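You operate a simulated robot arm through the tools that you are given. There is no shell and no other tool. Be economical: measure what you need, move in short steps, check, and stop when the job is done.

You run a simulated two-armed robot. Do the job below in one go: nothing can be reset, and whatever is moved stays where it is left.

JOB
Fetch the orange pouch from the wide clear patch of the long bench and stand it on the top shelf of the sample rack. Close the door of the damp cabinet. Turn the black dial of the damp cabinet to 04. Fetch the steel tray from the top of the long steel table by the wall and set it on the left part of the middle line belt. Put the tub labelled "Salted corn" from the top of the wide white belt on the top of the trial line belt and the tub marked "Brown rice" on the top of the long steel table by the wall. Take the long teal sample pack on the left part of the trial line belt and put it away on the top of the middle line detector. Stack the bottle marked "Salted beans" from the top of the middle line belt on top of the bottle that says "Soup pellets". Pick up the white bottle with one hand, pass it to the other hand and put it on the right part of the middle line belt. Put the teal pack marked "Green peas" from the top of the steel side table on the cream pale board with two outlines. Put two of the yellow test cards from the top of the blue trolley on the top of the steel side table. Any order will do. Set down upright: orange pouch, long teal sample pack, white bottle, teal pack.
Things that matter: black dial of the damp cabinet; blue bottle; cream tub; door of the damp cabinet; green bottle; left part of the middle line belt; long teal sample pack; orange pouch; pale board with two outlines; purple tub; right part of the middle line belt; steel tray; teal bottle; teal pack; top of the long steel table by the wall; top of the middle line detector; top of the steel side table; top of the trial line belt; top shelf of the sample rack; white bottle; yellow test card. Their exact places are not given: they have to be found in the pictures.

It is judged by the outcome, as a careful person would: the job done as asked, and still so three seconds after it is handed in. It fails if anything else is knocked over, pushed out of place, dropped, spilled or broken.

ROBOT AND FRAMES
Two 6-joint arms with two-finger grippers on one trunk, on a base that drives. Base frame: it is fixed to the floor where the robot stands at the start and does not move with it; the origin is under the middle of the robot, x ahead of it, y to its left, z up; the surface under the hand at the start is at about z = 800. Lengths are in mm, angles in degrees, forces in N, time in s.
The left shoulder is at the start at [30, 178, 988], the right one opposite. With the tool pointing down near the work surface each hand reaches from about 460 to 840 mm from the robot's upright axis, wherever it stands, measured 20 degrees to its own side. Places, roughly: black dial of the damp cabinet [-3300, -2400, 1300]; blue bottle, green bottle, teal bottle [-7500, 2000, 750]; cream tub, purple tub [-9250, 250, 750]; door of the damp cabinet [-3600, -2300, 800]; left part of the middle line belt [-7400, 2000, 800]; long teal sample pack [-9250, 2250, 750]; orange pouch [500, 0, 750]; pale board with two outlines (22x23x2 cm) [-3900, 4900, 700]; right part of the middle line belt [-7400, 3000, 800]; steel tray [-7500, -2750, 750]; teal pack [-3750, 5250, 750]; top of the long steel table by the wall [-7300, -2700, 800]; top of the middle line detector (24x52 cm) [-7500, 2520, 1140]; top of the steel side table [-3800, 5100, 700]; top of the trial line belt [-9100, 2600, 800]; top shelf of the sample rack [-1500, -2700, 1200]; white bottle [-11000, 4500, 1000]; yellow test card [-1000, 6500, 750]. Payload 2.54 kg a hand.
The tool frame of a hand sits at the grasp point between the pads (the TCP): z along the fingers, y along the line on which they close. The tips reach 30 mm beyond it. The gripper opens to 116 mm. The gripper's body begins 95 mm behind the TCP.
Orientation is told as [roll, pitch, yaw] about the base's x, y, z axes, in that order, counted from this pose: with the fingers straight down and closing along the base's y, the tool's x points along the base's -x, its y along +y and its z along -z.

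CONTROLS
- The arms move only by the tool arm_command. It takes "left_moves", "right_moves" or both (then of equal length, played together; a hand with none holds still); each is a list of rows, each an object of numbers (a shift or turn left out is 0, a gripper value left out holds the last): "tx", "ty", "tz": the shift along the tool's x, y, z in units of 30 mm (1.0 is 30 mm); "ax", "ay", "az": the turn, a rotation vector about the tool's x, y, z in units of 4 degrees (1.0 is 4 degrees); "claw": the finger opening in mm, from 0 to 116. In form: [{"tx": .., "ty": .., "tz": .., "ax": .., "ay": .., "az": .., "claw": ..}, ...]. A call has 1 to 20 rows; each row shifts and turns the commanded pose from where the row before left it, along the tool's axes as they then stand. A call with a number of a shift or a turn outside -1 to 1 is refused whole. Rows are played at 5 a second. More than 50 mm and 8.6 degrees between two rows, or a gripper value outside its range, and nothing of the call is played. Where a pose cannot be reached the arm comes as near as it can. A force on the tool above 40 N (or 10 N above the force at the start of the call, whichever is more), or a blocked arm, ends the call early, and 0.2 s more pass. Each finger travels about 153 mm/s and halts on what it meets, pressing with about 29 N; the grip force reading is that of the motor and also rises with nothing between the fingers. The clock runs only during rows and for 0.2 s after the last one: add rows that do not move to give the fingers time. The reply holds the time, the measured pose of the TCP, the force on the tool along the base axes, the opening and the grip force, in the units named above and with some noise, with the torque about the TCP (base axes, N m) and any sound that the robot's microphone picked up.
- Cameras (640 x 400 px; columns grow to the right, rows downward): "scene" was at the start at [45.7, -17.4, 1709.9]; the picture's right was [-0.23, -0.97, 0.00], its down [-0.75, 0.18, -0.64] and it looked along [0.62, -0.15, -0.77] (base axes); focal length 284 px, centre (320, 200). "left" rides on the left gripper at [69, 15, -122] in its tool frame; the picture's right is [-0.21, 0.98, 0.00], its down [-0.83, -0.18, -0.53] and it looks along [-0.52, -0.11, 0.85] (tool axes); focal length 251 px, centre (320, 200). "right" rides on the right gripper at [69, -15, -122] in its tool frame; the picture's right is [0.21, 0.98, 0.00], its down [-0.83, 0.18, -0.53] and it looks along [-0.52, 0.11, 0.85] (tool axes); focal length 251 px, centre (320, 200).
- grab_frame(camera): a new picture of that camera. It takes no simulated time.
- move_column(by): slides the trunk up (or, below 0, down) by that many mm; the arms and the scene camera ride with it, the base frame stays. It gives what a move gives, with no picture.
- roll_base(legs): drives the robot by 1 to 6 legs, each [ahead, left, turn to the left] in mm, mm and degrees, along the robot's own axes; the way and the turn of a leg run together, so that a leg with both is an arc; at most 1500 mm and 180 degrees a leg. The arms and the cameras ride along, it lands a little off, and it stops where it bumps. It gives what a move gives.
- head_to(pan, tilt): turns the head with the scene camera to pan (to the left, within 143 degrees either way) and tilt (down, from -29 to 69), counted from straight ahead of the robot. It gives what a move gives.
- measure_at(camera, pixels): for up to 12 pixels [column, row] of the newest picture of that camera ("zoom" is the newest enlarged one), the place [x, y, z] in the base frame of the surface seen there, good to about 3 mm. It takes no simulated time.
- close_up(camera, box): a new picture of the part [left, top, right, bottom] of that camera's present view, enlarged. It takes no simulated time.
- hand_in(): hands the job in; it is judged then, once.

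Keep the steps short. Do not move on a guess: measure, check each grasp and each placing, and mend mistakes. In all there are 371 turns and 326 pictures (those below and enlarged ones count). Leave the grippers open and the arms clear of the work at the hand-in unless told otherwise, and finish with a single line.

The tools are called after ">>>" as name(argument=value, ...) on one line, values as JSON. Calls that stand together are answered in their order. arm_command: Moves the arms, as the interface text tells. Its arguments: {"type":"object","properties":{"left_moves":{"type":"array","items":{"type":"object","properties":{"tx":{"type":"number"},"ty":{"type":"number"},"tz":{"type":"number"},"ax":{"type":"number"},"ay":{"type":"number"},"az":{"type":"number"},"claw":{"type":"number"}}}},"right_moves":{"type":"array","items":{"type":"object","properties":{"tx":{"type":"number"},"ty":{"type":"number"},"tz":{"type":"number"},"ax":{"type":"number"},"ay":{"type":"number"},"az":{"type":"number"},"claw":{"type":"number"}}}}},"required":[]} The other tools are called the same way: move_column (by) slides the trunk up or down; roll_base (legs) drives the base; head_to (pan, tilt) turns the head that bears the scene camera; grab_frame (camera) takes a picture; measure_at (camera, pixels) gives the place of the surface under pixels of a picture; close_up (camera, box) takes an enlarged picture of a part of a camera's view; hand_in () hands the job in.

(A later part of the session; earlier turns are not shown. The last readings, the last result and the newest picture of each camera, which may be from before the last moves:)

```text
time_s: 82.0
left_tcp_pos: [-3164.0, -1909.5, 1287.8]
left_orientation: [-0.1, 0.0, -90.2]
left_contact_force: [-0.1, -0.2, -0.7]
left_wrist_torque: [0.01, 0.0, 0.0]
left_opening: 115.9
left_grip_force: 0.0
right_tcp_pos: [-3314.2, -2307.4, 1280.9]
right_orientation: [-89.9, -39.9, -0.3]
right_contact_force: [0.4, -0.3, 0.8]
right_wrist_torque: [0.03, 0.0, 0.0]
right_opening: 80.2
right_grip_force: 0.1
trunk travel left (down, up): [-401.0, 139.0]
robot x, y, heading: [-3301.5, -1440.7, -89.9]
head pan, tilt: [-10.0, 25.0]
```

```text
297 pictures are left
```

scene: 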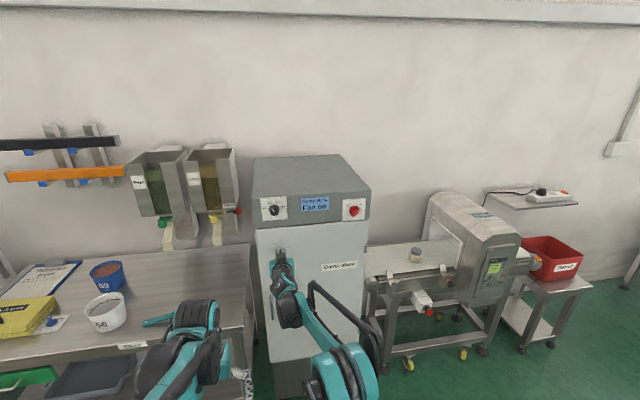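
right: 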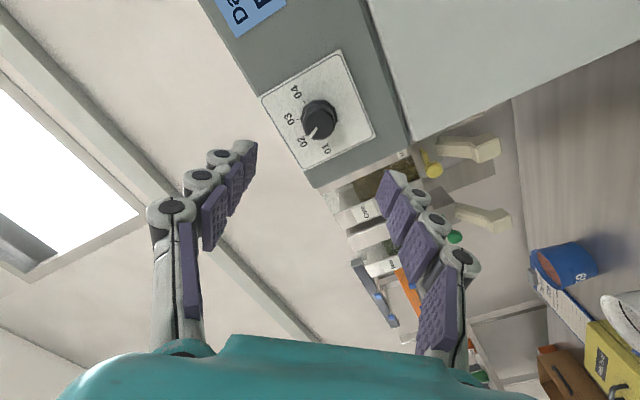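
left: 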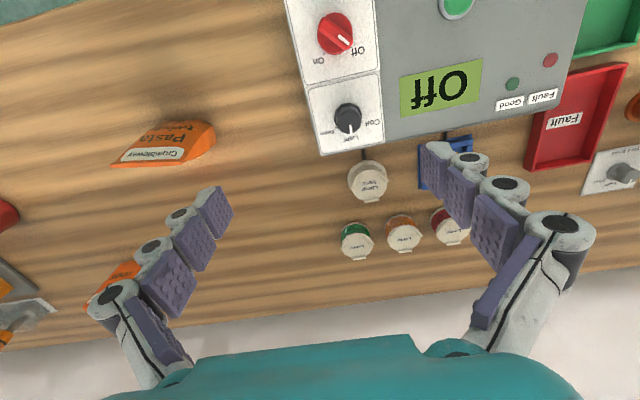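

Aligned. I'll advance so the pads surround the knob, then close.

>>> arm_command(right_moves=[{"tz": 1, "claw": 70}, {"tz": 1}, {"tz": 1}, {"tz": 0.85}, {}, {"claw": 25}, {"claw": 25}, {"claw": 25}])

>>> grab_frame(camera="right")

```text
time_s: 83.8
left_tcp_pos: [-3165.3, -1908.6, 1289.9]
left_orientation: [0.0, 0.0, -90.2]
left_contact_force: [-0.6, -0.3, -0.6]
left_wrist_torque: [0.0, -0.01, 0.01]
left_opening: 116.0
left_grip_force: 0.0
right_tcp_pos: [-3317.0, -2422.0, 1281.2]
right_orientation: [-90.1, -40.0, -0.4]
right_contact_force: [-4.6, -11.1, 19.7]
right_wrist_torque: [-0.32, 0.01, -0.68]
right_opening: 39.0
right_grip_force: 45.1
trunk travel left (down, up): [-401.0, 139.0]
robot x, y, heading: [-3299.0, -1440.8, -90.6]
head pan, tilt: [-10.0, 25.0]
```

```text
296 pictures are left
```

right: 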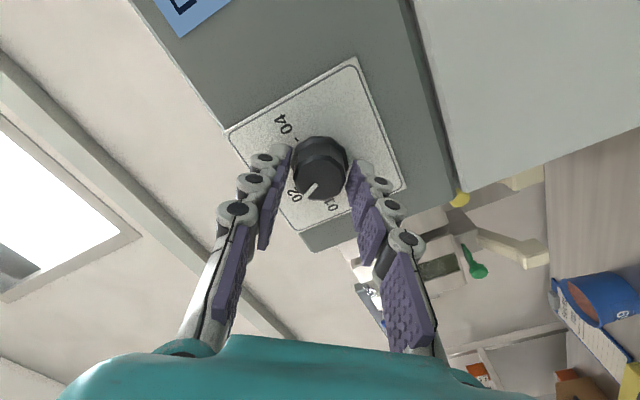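

Knob gripped. Turning clockwise (az +).

>>> arm_command(right_moves=[{"az": 1}, {"az": 1}, {"az": 1}, {"az": 1}, {"az": 1}, {"az": 1}, {"az": 1}, {"az": 1}, {"az": 1}, {"az": 1}, {"az": 1}, {"az": 1}])

>>> grab_frame(camera="right")

```text
time_s: 86.4
left_tcp_pos: [-3165.4, -1909.7, 1288.8]
left_orientation: [0.1, -0.1, -90.3]
left_contact_force: [0.0, 0.8, 0.6]
left_wrist_torque: [-0.01, 0.02, 0.0]
left_opening: 116.4
left_grip_force: 0.1
right_tcp_pos: [-3316.9, -2422.1, 1279.8]
right_orientation: [-88.1, -88.0, -2.2]
right_contact_force: [-9.7, -7.4, 12.8]
right_wrist_torque: [0.07, 0.03, -0.24]
right_opening: 38.8
right_grip_force: 45.0
trunk travel left (down, up): [-401.0, 139.0]
robot x, y, heading: [-3298.0, -1439.6, -90.2]
head pan, tilt: [-10.0, 25.0]
```

```text
295 pictures are left
```

right: 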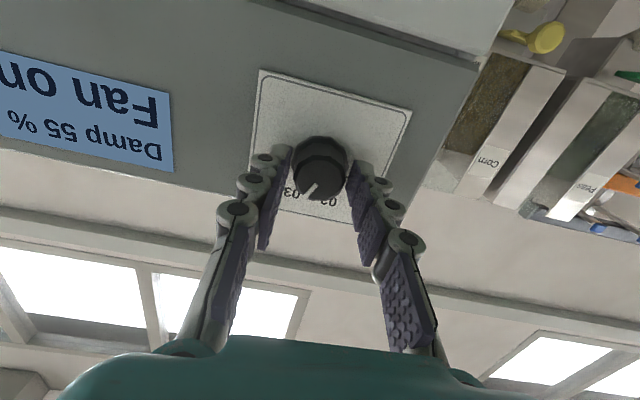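

The knob follows the hand, now near 03. I'll turn the remaining 52°.

>>> arm_command(right_moves=[{"az": 1}, {"az": 1}, {"az": 1}, {"az": 1}, {"az": 1}, {"az": 1}, {"az": 1}, {"az": 1}, {"az": 1}, {"az": 1}, {"az": 1}, {"az": 1}, {"az": 1}, {}])

>>> close_up(camera="right", box=[220, 60, 430, 230])

```text
time_s: 89.4
left_tcp_pos: [-3165.1, -1910.6, 1288.4]
left_orientation: [-0.1, 0.2, -90.3]
left_contact_force: [0.2, 0.0, 0.1]
left_wrist_torque: [0.04, 0.0, 0.01]
left_opening: 116.0
left_grip_force: 0.0
right_tcp_pos: [-3315.5, -2421.5, 1280.2]
right_orientation: [89.9, -40.0, 179.8]
right_contact_force: [-2.6, -0.8, 0.2]
right_wrist_torque: [-0.26, 0.73, -0.31]
right_opening: 38.8
right_grip_force: 45.4
trunk travel left (down, up): [-401.0, 139.0]
robot x, y, heading: [-3296.9, -1443.9, -90.3]
head pan, tilt: [-10.0, 25.0]
```

```text
2.35 times, centred on (325, 145) of right
```

zoom: 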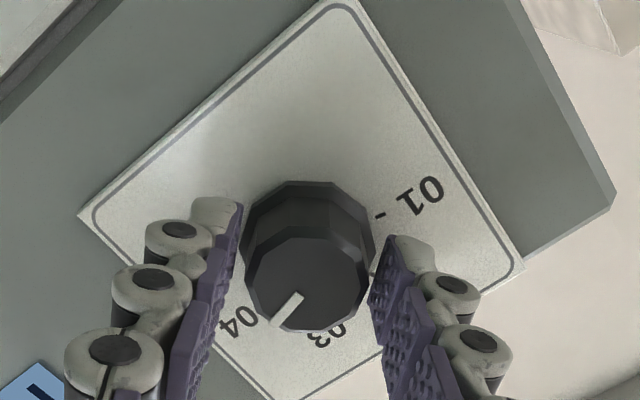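

The pointer seems to be at 04. I'll release, back off and check.

>>> arm_command(right_moves=[{"claw": 70}, {"claw": 70}, {"tz": -1}, {"tz": -1}, {"tz": -1}, {"tz": -1}])

>>> close_up(camera="right", box=[220, 40, 430, 200])

>>> close_up(camera="scene", box=[240, 185, 384, 275])

```text
time_s: 90.8
left_tcp_pos: [-3165.0, -1909.2, 1288.9]
left_orientation: [0.0, -0.1, -90.2]
left_contact_force: [0.2, 0.0, -0.8]
left_wrist_torque: [-0.03, -0.02, 0.0]
left_opening: 116.1
left_grip_force: 0.0
right_tcp_pos: [-3316.0, -2302.6, 1280.9]
right_orientation: [89.9, -40.0, 179.8]
right_contact_force: [0.4, 0.3, 0.0]
right_wrist_torque: [-0.01, -0.01, 0.01]
right_opening: 70.1
right_grip_force: 0.1
trunk travel left (down, up): [-401.0, 139.0]
robot x, y, heading: [-3301.5, -1441.5, -90.0]
head pan, tilt: [-10.0, 25.0]
```

```text
2.50 times, centred on (325, 120) of right
```

zoom: 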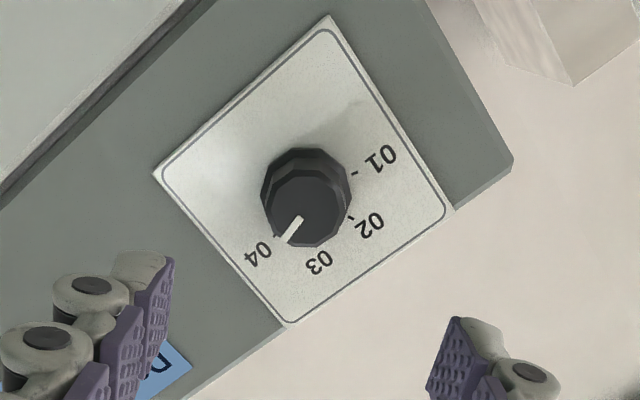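

```text
4.44 times, centred on (312, 230) of scene
```

zoom: 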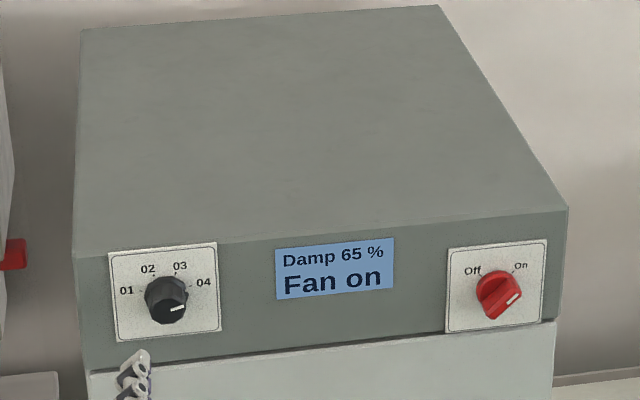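

The dial is at 04. I'll back away and bring the right hand back to pointing down.

>>> arm_command(right_moves=[{"tz": -1, "az": -1}, {"tz": -1, "az": -1}, {"tz": -1, "az": -1}, {"tz": -1, "az": -1}, {"az": -1}, {"az": -1}, {"az": -1}, {"az": -1}, {"az": -1}, {"az": -1}, {"az": -1}, {"az": -1}, {"az": -0.5}])

>>> roll_base(legs=[[-150, 0, 0]])

>>> arm_command(right_moves=[{"ay": 1}, {"ay": 1}, {"ay": 1}, {"ay": 1}, {"ay": 1}, {"ay": 1}, {"ay": 1}, {"ay": 1}, {"ay": 1}, {"ay": 1}, {"ay": 1}, {"ay": 1}, {"ay": 1}, {"ay": 1}, {"ay": 1}, {"ay": 1}, {"ay": 1}, {"ay": 1}, {"ay": 1}, {"ay": 1}])

>>> arm_command(right_moves=[{"ay": 1}, {"ay": 1}, {"ay": 0.5}, {"claw": 116}])

>>> head_to(pan=-70, tilt=12)

>>> grab_frame(camera="scene")

```text
time_s: 93.6
left_tcp_pos: [-3165.0, -1911.1, 1288.4]
left_orientation: [-0.1, 0.0, -90.4]
left_contact_force: [-0.8, -0.5, -0.7]
left_wrist_torque: [-0.01, -0.01, 0.01]
left_opening: 115.9
left_grip_force: 0.0
right_tcp_pos: [-3313.7, -2180.2, 1279.7]
right_orientation: [-46.9, -89.9, -43.3]
right_contact_force: [-0.2, 0.1, 0.2]
right_wrist_torque: [0.03, -0.01, -0.03]
right_opening: 69.9
right_grip_force: 0.0
trunk travel left (down, up): [-401.0, 139.0]
robot x, y, heading: [-3299.1, -1440.7, -90.0]
head pan, tilt: [-10.0, 25.0]
```

```text
time_s: 95.0
left_tcp_pos: [-3163.9, -1762.2, 1288.3]
left_orientation: [0.0, 0.1, -90.2]
left_contact_force: [-0.9, 0.1, 0.4]
left_wrist_torque: [0.03, 0.0, 0.02]
left_opening: 116.2
left_grip_force: 0.1
right_tcp_pos: [-3312.6, -2032.9, 1280.4]
right_orientation: [-12.1, -89.8, -78.0]
right_contact_force: [-0.6, -0.5, 0.9]
right_wrist_torque: [0.03, 0.01, 0.02]
right_opening: 70.0
right_grip_force: 0.0
trunk travel left (down, up): [-401.0, 139.0]
robot x, y, heading: [-3305.6, -1291.6, -90.1]
head pan, tilt: [-10.0, 25.0]
```

```text
time_s: 99.2
left_tcp_pos: [-3163.6, -1761.9, 1289.5]
left_orientation: [0.0, 0.1, -90.2]
left_contact_force: [-0.6, 0.0, -0.5]
left_wrist_torque: [0.03, -0.01, 0.0]
left_opening: 116.3
left_grip_force: 0.1
right_tcp_pos: [-3313.4, -2032.7, 1280.5]
right_orientation: [0.0, -9.8, -90.3]
right_contact_force: [0.5, 0.3, -0.2]
right_wrist_torque: [-0.02, 0.02, -0.03]
right_opening: 70.0
right_grip_force: 0.0
trunk travel left (down, up): [-401.0, 139.0]
robot x, y, heading: [-3298.0, -1291.3, -90.2]
head pan, tilt: [-10.0, 25.0]
```

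```text
time_s: 100.2
left_tcp_pos: [-3163.7, -1761.0, 1288.4]
left_orientation: [0.0, 0.1, -90.2]
left_contact_force: [-0.1, -0.3, 0.4]
left_wrist_torque: [0.04, -0.01, 0.03]
left_opening: 116.0
left_grip_force: 0.0
right_tcp_pos: [-3312.6, -2031.9, 1280.4]
right_orientation: [0.0, 0.2, -90.3]
right_contact_force: [0.5, -0.5, 0.3]
right_wrist_torque: [-0.01, -0.04, 0.02]
right_opening: 116.0
right_grip_force: 0.1
trunk travel left (down, up): [-401.0, 139.0]
robot x, y, heading: [-3298.0, -1290.4, -90.1]
head pan, tilt: [-10.0, 25.0]
```

```text
time_s: 101.5
left_tcp_pos: [-3163.8, -1759.7, 1288.2]
left_orientation: [0.0, 0.0, -90.2]
left_contact_force: [0.3, 0.2, 0.8]
left_wrist_torque: [0.0, -0.01, -0.02]
left_opening: 116.2
left_grip_force: 0.1
right_tcp_pos: [-3313.0, -2031.2, 1280.9]
right_orientation: [-0.1, 0.2, -90.1]
right_contact_force: [0.2, 1.0, -0.2]
right_wrist_torque: [0.01, 0.02, 0.02]
right_opening: 115.9
right_grip_force: 0.1
trunk travel left (down, up): [-401.0, 139.0]
robot x, y, heading: [-3301.8, -1290.2, -89.9]
head pan, tilt: [-70.0, 12.0]
```

```text
291 pictures are left
```

scene: 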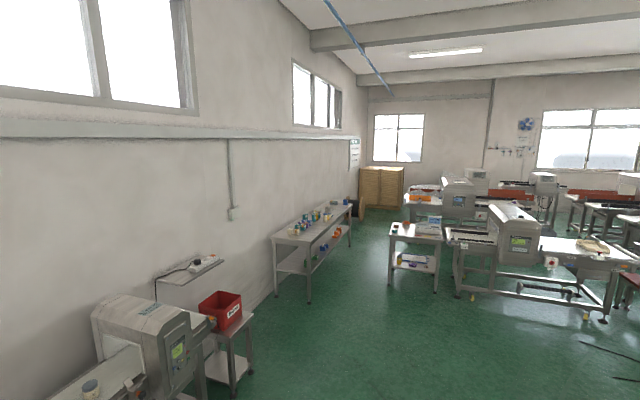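

The way along the wall is clear. I'll retract the right hand and drive sideways to the long steel table.

>>> arm_command(right_moves=[{"tx": 1}, {"tx": 1}, {"tx": 1}, {"tx": 1}, {"tx": 1}, {"tx": 1}, {"tx": 1}, {"tx": 1}, {"ty": -1, "tx": 0.6}, {"ty": -1}, {"ty": -1}])

>>> roll_base(legs=[[100, -1500, 0], [0, -1500, 0], [0, -900, 0]])

>>> head_to(pan=-5, tilt=32)

>>> grab_frame(camera="scene")

```text
time_s: 103.9
left_tcp_pos: [-3164.1, -1760.9, 1288.9]
left_orientation: [-0.1, -0.1, -90.2]
left_contact_force: [-0.3, 0.4, -0.7]
left_wrist_torque: [-0.02, -0.04, 0.01]
left_opening: 115.7
left_grip_force: 0.0
right_tcp_pos: [-3401.2, -1773.0, 1282.2]
right_orientation: [0.1, 0.1, -90.2]
right_contact_force: [-0.6, 0.5, -0.2]
right_wrist_torque: [0.0, -0.03, 0.02]
right_opening: 115.9
right_grip_force: 0.0
trunk travel left (down, up): [-401.0, 139.0]
robot x, y, heading: [-3303.0, -1291.6, -90.0]
head pan, tilt: [-70.0, 12.0]
```

```text
refused: leg 1 is longer than a leg can be; nothing moved
```

```text
time_s: 105.2
left_tcp_pos: [-3162.8, -1760.6, 1288.7]
left_orientation: [0.0, 0.1, -90.2]
left_contact_force: [-0.8, 0.6, 0.1]
left_wrist_torque: [-0.01, 0.02, -0.02]
left_opening: 116.0
left_grip_force: 0.1
right_tcp_pos: [-3399.6, -1773.9, 1281.8]
right_orientation: [-0.1, 0.1, -90.2]
right_contact_force: [0.6, 0.4, -0.3]
right_wrist_torque: [-0.02, -0.02, 0.03]
right_opening: 115.9
right_grip_force: 0.0
trunk travel left (down, up): [-401.0, 139.0]
robot x, y, heading: [-3300.2, -1294.7, -90.3]
head pan, tilt: [-5.0, 32.0]
```

```text
290 pictures are left
```

scene: 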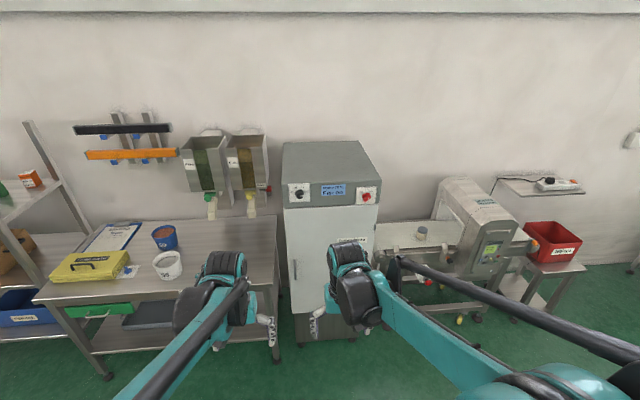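

>>> roll_base(legs=[[0, -1480, 0], [0, -1480, 0], [0, -1100, 0]])

>>> grab_frame(camera="scene")

```text
time_s: 122.7
left_tcp_pos: [-6773.2, -1810.1, 1288.1]
left_orientation: [0.2, 0.1, -97.1]
left_contact_force: [0.0, -0.3, -0.2]
left_wrist_torque: [0.07, -0.03, 0.0]
left_opening: 116.0
left_grip_force: 0.0
right_tcp_pos: [-7010.0, -1792.9, 1281.1]
right_orientation: [0.0, 0.2, -97.2]
right_contact_force: [-0.4, -0.9, 0.7]
right_wrist_torque: [0.07, -0.06, 0.01]
right_opening: 116.1
right_grip_force: 0.0
trunk travel left (down, up): [-401.0, 139.0]
robot x, y, heading: [-6850.2, -1326.3, -97.3]
head pan, tilt: [-5.0, 32.0]
stopped in leg 3: the robot was blocked; the commanded pose is now the measured one
```

```text
289 pictures are left
```

scene: 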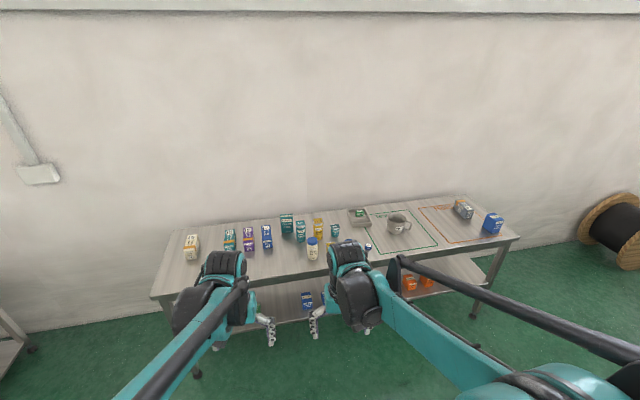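

The base was blocked by something on the right. I'll look there.

>>> head_to(pan=-75, tilt=50)

>>> grab_frame(camera="scene")

```text
time_s: 124.1
left_tcp_pos: [-6772.5, -1807.0, 1288.9]
left_orientation: [-0.1, 0.1, -97.1]
left_contact_force: [0.3, 0.0, 0.4]
left_wrist_torque: [-0.02, 0.04, -0.02]
left_opening: 116.2
left_grip_force: 0.0
right_tcp_pos: [-7008.3, -1790.6, 1281.1]
right_orientation: [0.0, 0.1, -97.1]
right_contact_force: [0.5, 0.1, 0.1]
right_wrist_torque: [0.02, 0.0, 0.01]
right_opening: 116.1
right_grip_force: 0.1
trunk travel left (down, up): [-401.0, 139.0]
robot x, y, heading: [-6849.2, -1320.6, -97.1]
head pan, tilt: [-75.0, 50.0]
```

```text
288 pictures are left
```

scene: 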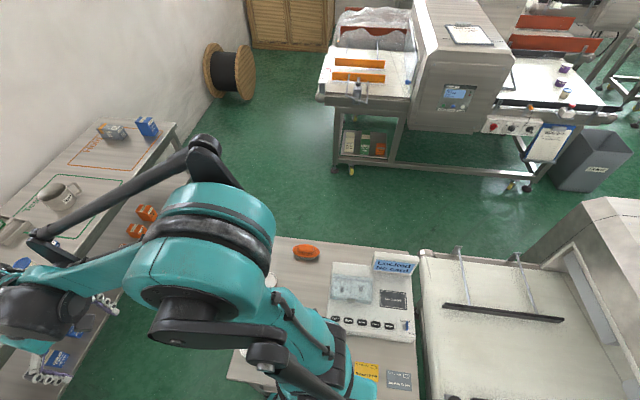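

A side table with a scale is just to the right and I touched it. I'll move back to the left and look again.

>>> roll_base(legs=[[0, 250, 0], [0, 0, 7]])

>>> grab_frame(camera="scene")

```text
time_s: 126.5
left_tcp_pos: [-6465.7, -1824.2, 1288.4]
left_orientation: [0.0, -0.1, -90.0]
left_contact_force: [0.3, 1.4, 0.1]
left_wrist_torque: [-0.02, -0.02, 0.02]
left_opening: 115.9
left_grip_force: 0.0
right_tcp_pos: [-6702.6, -1837.8, 1282.4]
right_orientation: [0.0, 0.2, -90.0]
right_contact_force: [0.3, 0.6, -0.3]
right_wrist_torque: [0.01, -0.01, -0.01]
right_opening: 115.8
right_grip_force: 0.0
trunk travel left (down, up): [-401.0, 139.0]
robot x, y, heading: [-6608.8, -1356.9, -89.9]
head pan, tilt: [-75.0, 50.0]
```

```text
287 pictures are left
```

scene: 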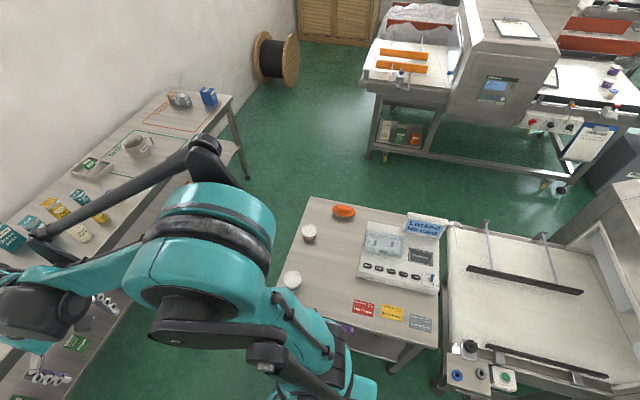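

The table and its items look undisturbed. I'll measure the side table corners and the tray at (92,168).

>>> measure_at(camera="scene", pixels=[[315, 198], [290, 315], [92, 170], [72, 172], [105, 180], [90, 155], [138, 145], [436, 350], [160, 160]])

>>> head_to(pan=-20, tilt=40)

>>> grab_frame(camera="scene")

```text
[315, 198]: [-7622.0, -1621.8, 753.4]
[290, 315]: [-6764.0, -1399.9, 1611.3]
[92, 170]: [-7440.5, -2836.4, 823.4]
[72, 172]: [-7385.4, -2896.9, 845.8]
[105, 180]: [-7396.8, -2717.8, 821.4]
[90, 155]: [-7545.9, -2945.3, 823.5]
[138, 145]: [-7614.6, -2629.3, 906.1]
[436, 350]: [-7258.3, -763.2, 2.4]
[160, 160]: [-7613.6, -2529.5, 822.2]
```

```text
time_s: 127.7
left_tcp_pos: [-6466.7, -1822.8, 1288.1]
left_orientation: [0.2, 0.0, -90.0]
left_contact_force: [0.5, 0.2, 0.4]
left_wrist_torque: [0.01, 0.0, -0.01]
left_opening: 115.9
left_grip_force: 0.1
right_tcp_pos: [-6704.0, -1837.1, 1282.4]
right_orientation: [-0.1, 0.1, -90.1]
right_contact_force: [0.1, -0.4, 0.3]
right_wrist_torque: [-0.02, 0.0, 0.0]
right_opening: 116.0
right_grip_force: 0.0
trunk travel left (down, up): [-401.0, 139.0]
robot x, y, heading: [-6604.5, -1356.7, -90.1]
head pan, tilt: [-20.0, 40.0]
```

```text
286 pictures are left
```

scene: 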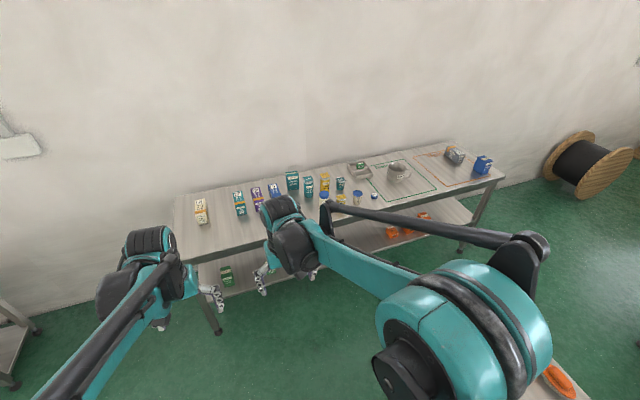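

>>> close_up(camera="scene", box=[310, 140, 510, 240])

>>> measure_at(camera="scene", pixels=[[250, 250], [485, 195], [430, 208], [350, 169], [371, 170], [350, 178], [360, 168], [345, 190], [390, 172], [372, 194], [178, 265], [450, 140]])

```text
3.20 times, centred on (410, 190) of scene
```

zoom: 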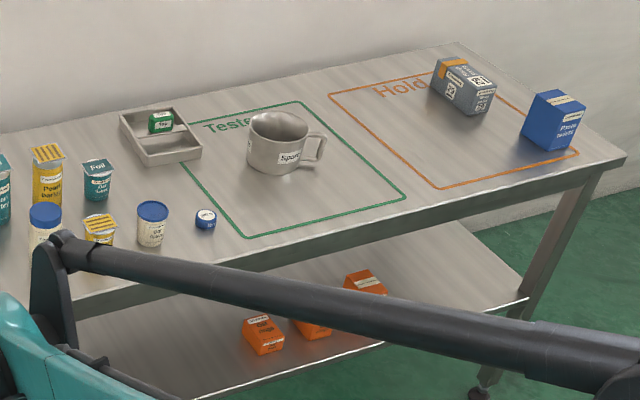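

```text
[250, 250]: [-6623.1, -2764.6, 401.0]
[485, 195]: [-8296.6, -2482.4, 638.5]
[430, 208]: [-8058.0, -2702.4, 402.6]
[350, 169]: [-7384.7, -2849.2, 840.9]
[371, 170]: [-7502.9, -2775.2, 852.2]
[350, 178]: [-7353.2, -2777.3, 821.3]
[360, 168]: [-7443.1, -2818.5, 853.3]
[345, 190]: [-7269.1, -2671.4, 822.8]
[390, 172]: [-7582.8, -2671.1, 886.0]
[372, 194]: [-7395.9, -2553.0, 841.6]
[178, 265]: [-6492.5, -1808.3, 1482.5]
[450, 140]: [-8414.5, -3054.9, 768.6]
```

The steel tray holds a small green box. I'll measure the tray's corners.

>>> measure_at(camera="zoom", pixels=[[121, 113], [147, 160], [201, 148], [173, 105], [134, 138], [190, 128], [160, 120], [160, 150], [125, 120], [150, 165], [172, 145], [500, 172]])

```text
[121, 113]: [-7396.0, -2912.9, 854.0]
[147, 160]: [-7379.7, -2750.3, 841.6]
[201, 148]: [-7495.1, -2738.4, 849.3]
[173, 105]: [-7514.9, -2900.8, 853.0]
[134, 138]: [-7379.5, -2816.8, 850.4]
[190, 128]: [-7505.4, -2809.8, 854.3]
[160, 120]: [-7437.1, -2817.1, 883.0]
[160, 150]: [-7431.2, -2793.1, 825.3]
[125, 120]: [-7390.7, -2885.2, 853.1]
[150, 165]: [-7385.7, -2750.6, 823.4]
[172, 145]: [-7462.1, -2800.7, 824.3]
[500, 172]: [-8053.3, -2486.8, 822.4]
```

The tray is 120 × 163 mm, with walls 30 mm high and a divider. I plan to pinch its near-side wall (x≈-7386). I'll drive into the gap between the tables and line up the right hand.

>>> roll_base(legs=[[690, 0, 0], [0, -560, 0]])

>>> head_to(pan=-10, tilt=60)

>>> grab_frame(camera="scene")

>>> grab_frame(camera="right")

```text
time_s: 134.4
left_tcp_pos: [-7034.6, -2510.9, 1288.8]
left_orientation: [0.1, 0.1, -90.0]
left_contact_force: [0.3, -0.5, 0.4]
left_wrist_torque: [-0.01, -0.02, -0.02]
left_opening: 116.2
left_grip_force: 0.1
right_tcp_pos: [-7272.8, -2524.0, 1281.8]
right_orientation: [0.1, 0.1, -89.9]
right_contact_force: [-0.4, 0.7, -0.1]
right_wrist_torque: [-0.04, -0.02, -0.02]
right_opening: 116.2
right_grip_force: 0.0
trunk travel left (down, up): [-401.0, 139.0]
robot x, y, heading: [-7171.1, -2042.2, -90.4]
head pan, tilt: [-20.0, 40.0]
```

```text
time_s: 135.2
left_tcp_pos: [-7034.9, -2510.7, 1289.1]
left_orientation: [0.1, 0.0, -90.0]
left_contact_force: [-0.6, 0.0, 0.9]
left_wrist_torque: [-0.01, 0.0, 0.03]
left_opening: 116.0
left_grip_force: 0.1
right_tcp_pos: [-7273.0, -2524.4, 1282.8]
right_orientation: [0.1, 0.1, -90.0]
right_contact_force: [-0.2, -0.2, -0.1]
right_wrist_torque: [-0.01, 0.01, 0.03]
right_opening: 116.0
right_grip_force: 0.0
trunk travel left (down, up): [-401.0, 139.0]
robot x, y, heading: [-7171.5, -2041.9, -90.1]
head pan, tilt: [-10.0, 60.0]
```

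```text
284 pictures are left
```

scene: 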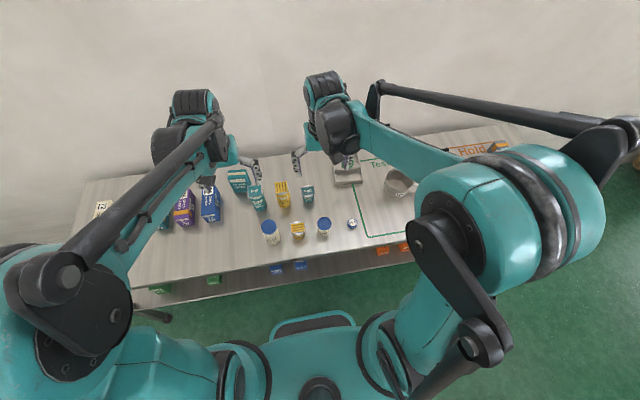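

```text
283 pictures are left
```

right: 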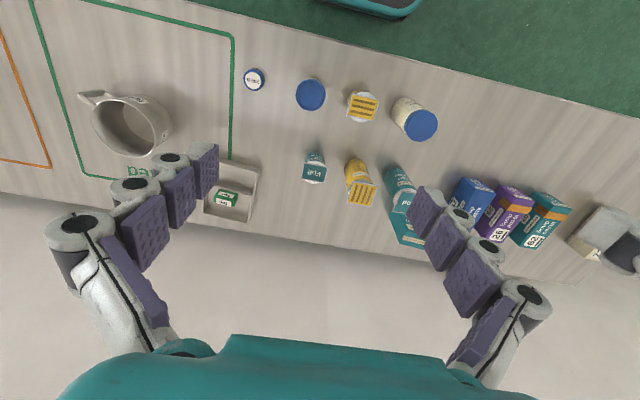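

I'll move the right hand over the tray's wall at the current height and check.

>>> measure_at(camera="right", pixels=[[315, 160], [315, 182], [262, 170], [250, 215], [232, 192], [240, 225], [200, 215], [218, 195]])

>>> arm_command(right_moves=[{"tx": -1, "ty": -0.5}, {"tx": -1, "ty": -0.5}, {"tx": -1, "ty": -0.5}, {"tx": -1, "ty": -0.5}, {"tx": -1, "ty": -0.5}, {"tx": -1, "ty": -0.5}, {"tx": -1, "ty": -0.5}, {"tx": -1, "ty": -0.3}, {"tx": -0.7}, {"claw": 50}, {}])

>>> move_column(by=-250)

>>> grab_frame(camera="right")

```text
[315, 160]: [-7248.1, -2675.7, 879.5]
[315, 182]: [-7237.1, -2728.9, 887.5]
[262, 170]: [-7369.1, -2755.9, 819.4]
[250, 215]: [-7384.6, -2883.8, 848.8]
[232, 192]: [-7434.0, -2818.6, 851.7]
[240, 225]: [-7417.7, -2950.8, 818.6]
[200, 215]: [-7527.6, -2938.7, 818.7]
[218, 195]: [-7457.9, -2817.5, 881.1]
```

```text
time_s: 137.6
left_tcp_pos: [-7036.0, -2511.9, 1288.4]
left_orientation: [0.2, -0.1, -89.9]
left_contact_force: [1.1, 0.4, 0.8]
left_wrist_torque: [-0.02, -0.01, -0.02]
left_opening: 115.8
left_grip_force: 0.1
right_tcp_pos: [-7386.4, -2785.8, 1281.2]
right_orientation: [-0.1, 0.1, -90.0]
right_contact_force: [0.4, -0.4, -1.2]
right_wrist_torque: [0.0, -0.04, 0.02]
right_opening: 50.0
right_grip_force: 0.0
trunk travel left (down, up): [-401.0, 139.0]
robot x, y, heading: [-7176.8, -2039.6, -90.4]
head pan, tilt: [-10.0, 60.0]
```

```text
time_s: 140.2
left_tcp_pos: [-7035.5, -2510.6, 1038.5]
left_orientation: [0.2, 0.0, -90.0]
left_contact_force: [0.7, -0.3, 0.3]
left_wrist_torque: [0.02, 0.04, -0.01]
left_opening: 116.1
left_grip_force: 0.1
right_tcp_pos: [-7386.3, -2786.1, 1031.2]
right_orientation: [0.0, 0.0, -90.0]
right_contact_force: [-0.8, 0.6, -0.3]
right_wrist_torque: [0.0, -0.02, 0.01]
right_opening: 50.3
right_grip_force: 0.1
trunk travel left (down, up): [-151.0, 389.0]
robot x, y, heading: [-7170.6, -2040.4, -90.1]
head pan, tilt: [-10.0, 60.0]
```

```text
282 pictures are left
```

right: 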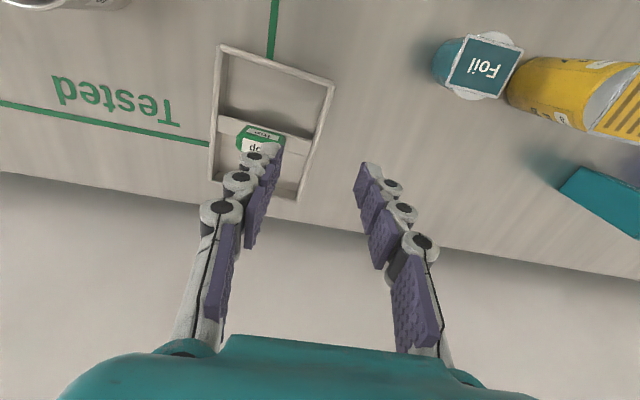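

>>> measure_at(camera="right", pixels=[[332, 86], [318, 130], [308, 165], [298, 196], [222, 48], [212, 165], [312, 143], [262, 122], [245, 130], [283, 140], [218, 122], [300, 110]])

```text
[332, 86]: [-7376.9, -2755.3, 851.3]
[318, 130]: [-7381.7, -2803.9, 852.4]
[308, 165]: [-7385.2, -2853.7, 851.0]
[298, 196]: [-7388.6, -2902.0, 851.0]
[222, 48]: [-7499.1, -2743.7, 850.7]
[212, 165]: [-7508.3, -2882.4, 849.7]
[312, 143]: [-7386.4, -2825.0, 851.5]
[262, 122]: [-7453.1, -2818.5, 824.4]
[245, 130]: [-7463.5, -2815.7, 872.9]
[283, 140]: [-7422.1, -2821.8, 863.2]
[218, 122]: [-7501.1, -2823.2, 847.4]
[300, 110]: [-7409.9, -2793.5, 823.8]
```

Wall line is at x≈-7382, tilted ~4.6°. I'll align at y≈-2800, descend and pinch.

>>> arm_command(right_moves=[{"tx": -0.47, "ty": 0.12, "az": 1}, {"az": 0.15, "tz": 0.7}, {"tz": 1}, {"tz": 1}, {"tz": 1}, {"tz": 1}, {}])

>>> grab_frame(camera="right")

```text
time_s: 141.8
left_tcp_pos: [-7035.2, -2511.0, 1038.3]
left_orientation: [0.0, 0.1, -90.1]
left_contact_force: [-0.1, 0.0, -0.5]
left_wrist_torque: [0.03, 0.01, -0.02]
left_opening: 116.1
left_grip_force: 0.1
right_tcp_pos: [-7380.9, -2799.7, 891.5]
right_orientation: [0.1, 0.2, -94.6]
right_contact_force: [-0.8, 0.1, 0.0]
right_wrist_torque: [-0.01, 0.01, 0.01]
right_opening: 49.9
right_grip_force: 0.0
trunk travel left (down, up): [-151.0, 389.0]
robot x, y, heading: [-7176.1, -2039.1, -90.4]
head pan, tilt: [-10.0, 60.0]
```

```text
281 pictures are left
```

right: 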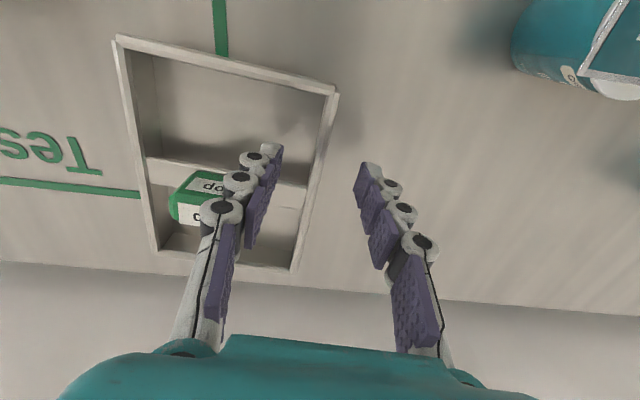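

The inner finger will go into the empty front compartment, just in front of the divider. Descending 32 mm and closing.

>>> arm_command(right_moves=[{"tz": 0.6}, {"tz": 0.45}, {}, {"claw": 0}, {"claw": 0}, {"claw": 0}])

>>> grab_frame(camera="right")

```text
time_s: 143.2
left_tcp_pos: [-7035.5, -2510.4, 1038.2]
left_orientation: [0.1, 0.1, -90.0]
left_contact_force: [-0.3, -0.8, -0.9]
left_wrist_torque: [0.0, 0.0, 0.01]
left_opening: 115.8
left_grip_force: 0.0
right_tcp_pos: [-7382.3, -2798.9, 859.3]
right_orientation: [0.1, 0.1, -94.6]
right_contact_force: [-0.6, 0.4, 0.4]
right_wrist_torque: [-0.05, 0.0, -0.05]
right_opening: 5.8
right_grip_force: 28.8
trunk travel left (down, up): [-151.0, 389.0]
robot x, y, heading: [-7171.9, -2042.9, -90.0]
head pan, tilt: [-10.0, 60.0]
```

```text
280 pictures are left
```

right: 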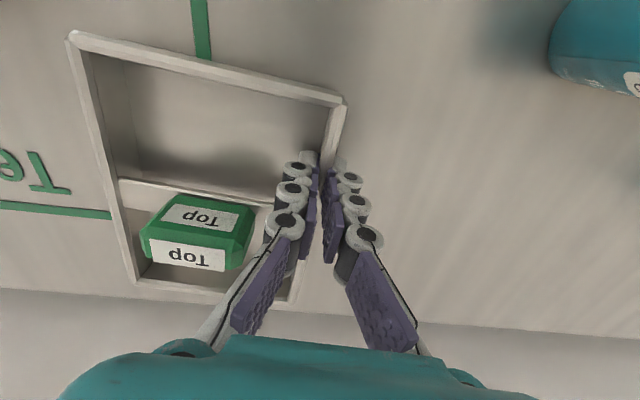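

Pinched a 6 mm wall. Test lift of 15 mm to check for tilting.

>>> arm_command(right_moves=[{"tz": -0.15}, {"tz": -0.15}, {"tz": -0.2}, {}, {}])

>>> grab_frame(camera="right")

```text
time_s: 144.4
left_tcp_pos: [-7035.2, -2511.4, 1038.4]
left_orientation: [0.1, 0.0, -90.0]
left_contact_force: [0.2, 0.0, 0.4]
left_wrist_torque: [0.01, 0.05, 0.01]
left_opening: 115.9
left_grip_force: 0.1
right_tcp_pos: [-7382.4, -2800.7, 875.1]
right_orientation: [0.1, 0.1, -94.6]
right_contact_force: [-0.3, 0.2, -4.6]
right_wrist_torque: [0.11, -0.23, 0.0]
right_opening: 5.8
right_grip_force: 29.2
trunk travel left (down, up): [-151.0, 389.0]
robot x, y, heading: [-7174.9, -2040.7, -90.2]
head pan, tilt: [-10.0, 60.0]
```

```text
279 pictures are left
```

right: 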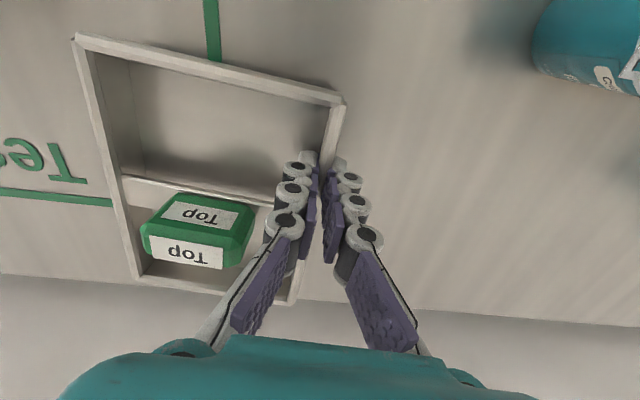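

It lifts with the 4.6 N weight. I'll check the tray's level by its corners.

>>> measure_at(camera="right", pixels=[[78, 38], [340, 99], [138, 272], [292, 298], [105, 140], [210, 65]])

```text
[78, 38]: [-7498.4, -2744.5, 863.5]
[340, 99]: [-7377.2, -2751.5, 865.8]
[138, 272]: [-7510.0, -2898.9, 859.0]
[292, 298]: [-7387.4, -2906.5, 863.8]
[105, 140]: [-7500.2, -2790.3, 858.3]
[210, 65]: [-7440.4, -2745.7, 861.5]
```

It's level within ~2°. I'll raise the trunk, retract the arm and back out of the gap.

>>> move_column(by=230)

>>> arm_command(right_moves=[{"tx": 0.7}, {"tx": 1}, {"tx": 1}, {"tx": 1}, {"tx": 1}, {"tx": 1}, {"tx": 1}, {"tx": 0.7}])

>>> roll_base(legs=[[0, 700, 0], [600, 0, 0]])

```text
time_s: 146.8
left_tcp_pos: [-7034.9, -2511.0, 1267.7]
left_orientation: [0.0, 0.1, -89.9]
left_contact_force: [0.7, -0.3, -0.1]
left_wrist_torque: [0.02, 0.0, 0.01]
left_opening: 116.2
left_grip_force: 0.1
right_tcp_pos: [-7381.2, -2800.6, 1103.5]
right_orientation: [-0.1, 0.1, -94.6]
right_contact_force: [-0.5, -0.2, -4.1]
right_wrist_torque: [0.13, -0.22, 0.03]
right_opening: 6.0
right_grip_force: 29.1
trunk travel left (down, up): [-381.0, 159.0]
robot x, y, heading: [-7171.2, -2042.5, -90.0]
head pan, tilt: [-10.0, 60.0]
```

```text
time_s: 148.6
left_tcp_pos: [-7034.9, -2510.8, 1266.9]
left_orientation: [0.1, 0.1, -90.0]
left_contact_force: [0.8, -0.1, 1.0]
left_wrist_torque: [-0.02, -0.02, 0.01]
left_opening: 115.9
left_grip_force: 0.0
right_tcp_pos: [-7366.7, -2579.1, 1105.9]
right_orientation: [0.0, 0.2, -94.5]
right_contact_force: [-0.5, 0.3, -3.5]
right_wrist_torque: [0.09, -0.28, 0.01]
right_opening: 6.2
right_grip_force: 28.9
trunk travel left (down, up): [-381.0, 159.0]
robot x, y, heading: [-7172.4, -2045.0, -90.1]
head pan, tilt: [-10.0, 60.0]
```

```text
time_s: 153.7
left_tcp_pos: [-6326.6, -2657.4, 1266.9]
left_orientation: [0.1, 0.2, -88.7]
left_contact_force: [-1.0, -0.8, -0.9]
left_wrist_torque: [0.12, -0.01, 0.03]
left_opening: 115.9
left_grip_force: 0.1
right_tcp_pos: [-6655.6, -2733.5, 1102.4]
right_orientation: [0.0, 0.2, -93.2]
right_contact_force: [-0.6, -1.1, -3.4]
right_wrist_torque: [0.19, -0.22, -0.01]
right_opening: 6.0
right_grip_force: 28.8
trunk travel left (down, up): [-381.0, 159.0]
robot x, y, heading: [-6473.2, -2185.6, -89.2]
head pan, tilt: [-10.0, 60.0]
stopped in leg 2: the robot was blocked; the commanded pose is now the measured one
```

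Mistake: the second leg went ahead instead of back, and I touched the long table. I'll check that nothing moved.

>>> grab_frame(camera="scene")

>>> grab_frame(camera="right")

```text
278 pictures are left
```

scene: 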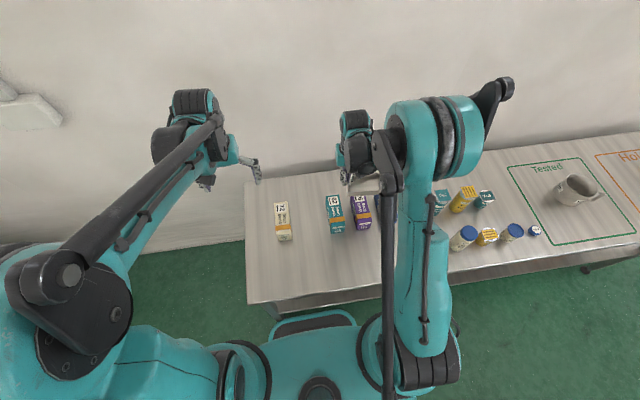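

```text
277 pictures are left
```

right: 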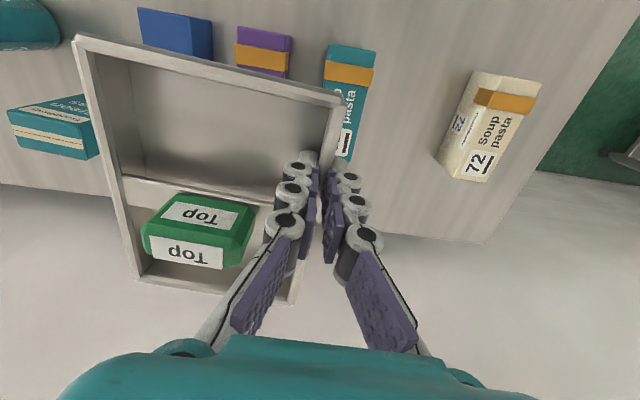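

>>> measure_at(camera="scene", pixels=[[535, 231], [248, 297], [400, 290]])

>>> roll_base(legs=[[-800, 0, -0.8]])

>>> head_to(pan=-130, tilt=20)

>>> grab_frame(camera="scene")

```text
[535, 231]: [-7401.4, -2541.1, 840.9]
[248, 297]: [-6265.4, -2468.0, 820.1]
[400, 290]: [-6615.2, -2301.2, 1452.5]
```

```text
time_s: 158.0
left_tcp_pos: [-6344.7, -1854.9, 1268.1]
left_orientation: [0.2, 0.0, -89.7]
left_contact_force: [-0.5, -0.1, 0.8]
left_wrist_torque: [-0.02, 0.01, 0.02]
left_opening: 116.0
left_grip_force: 0.1
right_tcp_pos: [-6673.9, -1927.1, 1104.1]
right_orientation: [0.0, 0.0, -94.1]
right_contact_force: [-0.1, 0.7, -3.8]
right_wrist_torque: [0.1, -0.23, -0.02]
right_opening: 6.0
right_grip_force: 28.8
trunk travel left (down, up): [-381.0, 159.0]
robot x, y, heading: [-6486.9, -1383.9, -90.0]
head pan, tilt: [-10.0, 60.0]
```

```text
time_s: 160.0
left_tcp_pos: [-6344.6, -1855.7, 1269.8]
left_orientation: [0.1, -0.1, -89.7]
left_contact_force: [-0.3, -0.6, 0.9]
left_wrist_torque: [0.02, 0.0, 0.0]
left_opening: 116.0
left_grip_force: 0.1
right_tcp_pos: [-6672.6, -1927.0, 1104.7]
right_orientation: [0.0, 0.0, -94.2]
right_contact_force: [0.3, 0.0, -3.9]
right_wrist_torque: [0.11, -0.24, 0.05]
right_opening: 6.1
right_grip_force: 29.2
trunk travel left (down, up): [-381.0, 159.0]
robot x, y, heading: [-6482.5, -1381.1, -90.0]
head pan, tilt: [-130.0, 20.0]
```

```text
276 pictures are left
```

scene: 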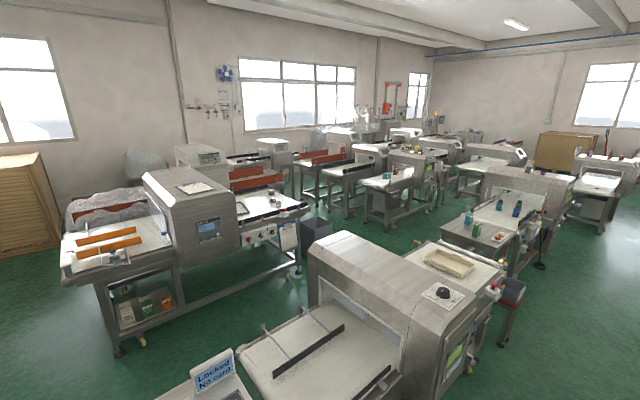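

I'll measure the layout of the lines ahead to plan the aisle.

>>> measure_at(camera="scene", pixels=[[520, 300], [500, 345], [510, 280], [545, 260], [500, 215], [475, 230], [540, 220], [600, 220], [515, 330], [438, 260], [440, 385]])

>>> close_up(camera="scene", box=[420, 130, 640, 300])

```text
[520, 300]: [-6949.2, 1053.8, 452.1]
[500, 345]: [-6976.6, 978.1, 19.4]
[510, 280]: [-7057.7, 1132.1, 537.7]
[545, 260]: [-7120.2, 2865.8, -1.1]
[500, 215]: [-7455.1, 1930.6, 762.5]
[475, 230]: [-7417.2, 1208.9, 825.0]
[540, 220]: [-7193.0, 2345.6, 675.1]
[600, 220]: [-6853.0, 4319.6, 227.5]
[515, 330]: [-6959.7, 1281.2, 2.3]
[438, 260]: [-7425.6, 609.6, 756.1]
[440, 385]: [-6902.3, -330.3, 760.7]
```

```text
2.35 times, centred on (530, 215) of scene
```

zoom: 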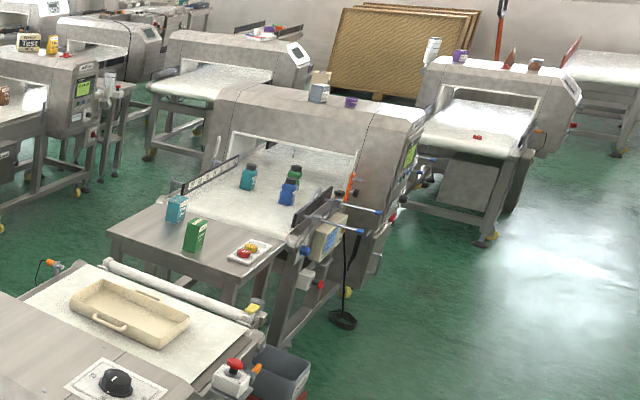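

The middle line is at (-7455,1930): bottles (teal, green, blue) stand on its left belt. The aisle at x≈-6250 looks open. I'll turn to face -x and drive up sideways.

>>> roll_base(legs=[[0, 250, 0], [0, 0, -90], [0, -1400, 0], [0, -1400, 0]])

>>> head_to(pan=-25, tilt=25)

>>> grab_frame(camera="scene")

```text
time_s: 174.7
left_tcp_pos: [-6693.1, 238.5, 1268.3]
left_orientation: [0.3, -0.1, 170.5]
left_contact_force: [0.3, 0.9, 0.2]
left_wrist_torque: [-0.08, 0.07, 0.0]
left_opening: 116.2
left_grip_force: 0.1
right_tcp_pos: [-6706.9, 576.4, 1103.9]
right_orientation: [0.3, 0.0, 166.0]
right_contact_force: [0.0, 0.3, -3.8]
right_wrist_torque: [-0.31, -0.04, 0.01]
right_opening: 5.9
right_grip_force: 28.6
trunk travel left (down, up): [-381.0, 159.0]
robot x, y, heading: [-6205.2, 296.2, 170.5]
head pan, tilt: [-130.0, 20.0]
stopped in leg 4: the robot was blocked; the commanded pose is now the measured one
```

```text
time_s: 176.5
left_tcp_pos: [-6693.0, 236.2, 1267.5]
left_orientation: [0.1, -0.1, 170.4]
left_contact_force: [-0.7, 0.8, -0.3]
left_wrist_torque: [-0.01, 0.0, -0.01]
left_opening: 115.9
left_grip_force: 0.0
right_tcp_pos: [-6706.8, 571.8, 1103.9]
right_orientation: [0.2, 0.0, 166.1]
right_contact_force: [-0.4, 0.9, -3.1]
right_wrist_torque: [-0.24, -0.06, 0.01]
right_opening: 5.9
right_grip_force: 28.6
trunk travel left (down, up): [-381.0, 159.0]
robot x, y, heading: [-6206.2, 290.2, 170.1]
head pan, tilt: [-25.0, 25.0]
```

```text
274 pictures are left
```

scene: 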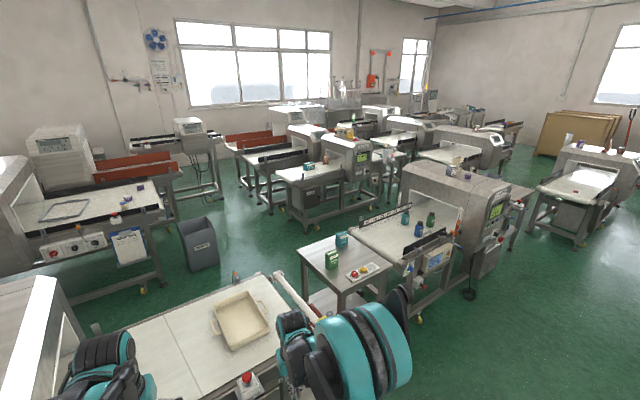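

Blocked again on the right. I'll look down that side.

>>> head_to(pan=-95, tilt=45)

>>> grab_frame(camera="scene")

>>> head_to(pan=-40, tilt=55)

>>> grab_frame(camera="scene")

```text
time_s: 177.9
left_tcp_pos: [-6693.0, 236.0, 1267.6]
left_orientation: [0.1, -0.2, 170.5]
left_contact_force: [0.3, -0.4, 0.2]
left_wrist_torque: [0.0, 0.01, -0.02]
left_opening: 116.1
left_grip_force: 0.1
right_tcp_pos: [-6706.7, 573.1, 1104.9]
right_orientation: [0.2, 0.0, 166.2]
right_contact_force: [0.1, 0.2, -3.3]
right_wrist_torque: [-0.29, -0.08, -0.03]
right_opening: 6.1
right_grip_force: 29.2
trunk travel left (down, up): [-381.0, 159.0]
robot x, y, heading: [-6208.5, 299.1, 170.4]
head pan, tilt: [-95.0, 45.0]
```

```text
273 pictures are left
```

scene: 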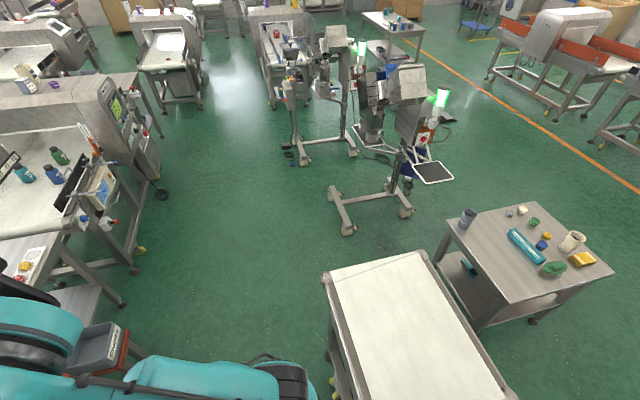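

```text
time_s: 179.2
left_tcp_pos: [-6693.6, 237.2, 1269.0]
left_orientation: [0.1, -0.2, 170.5]
left_contact_force: [-0.7, -0.7, -0.5]
left_wrist_torque: [0.01, -0.02, 0.01]
left_opening: 115.8
left_grip_force: 0.0
right_tcp_pos: [-6706.6, 573.1, 1104.6]
right_orientation: [0.1, 0.0, 166.1]
right_contact_force: [0.8, 0.1, -3.3]
right_wrist_torque: [-0.25, -0.07, 0.03]
right_opening: 5.7
right_grip_force: 29.1
trunk travel left (down, up): [-381.0, 159.0]
robot x, y, heading: [-6204.5, 297.2, 170.3]
head pan, tilt: [-40.0, 55.0]
```

```text
272 pictures are left
```

scene: 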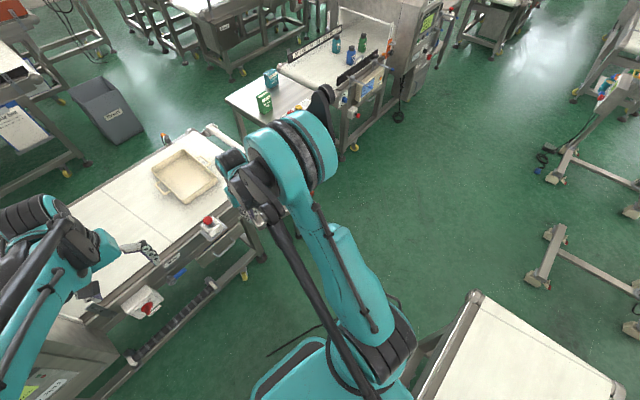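

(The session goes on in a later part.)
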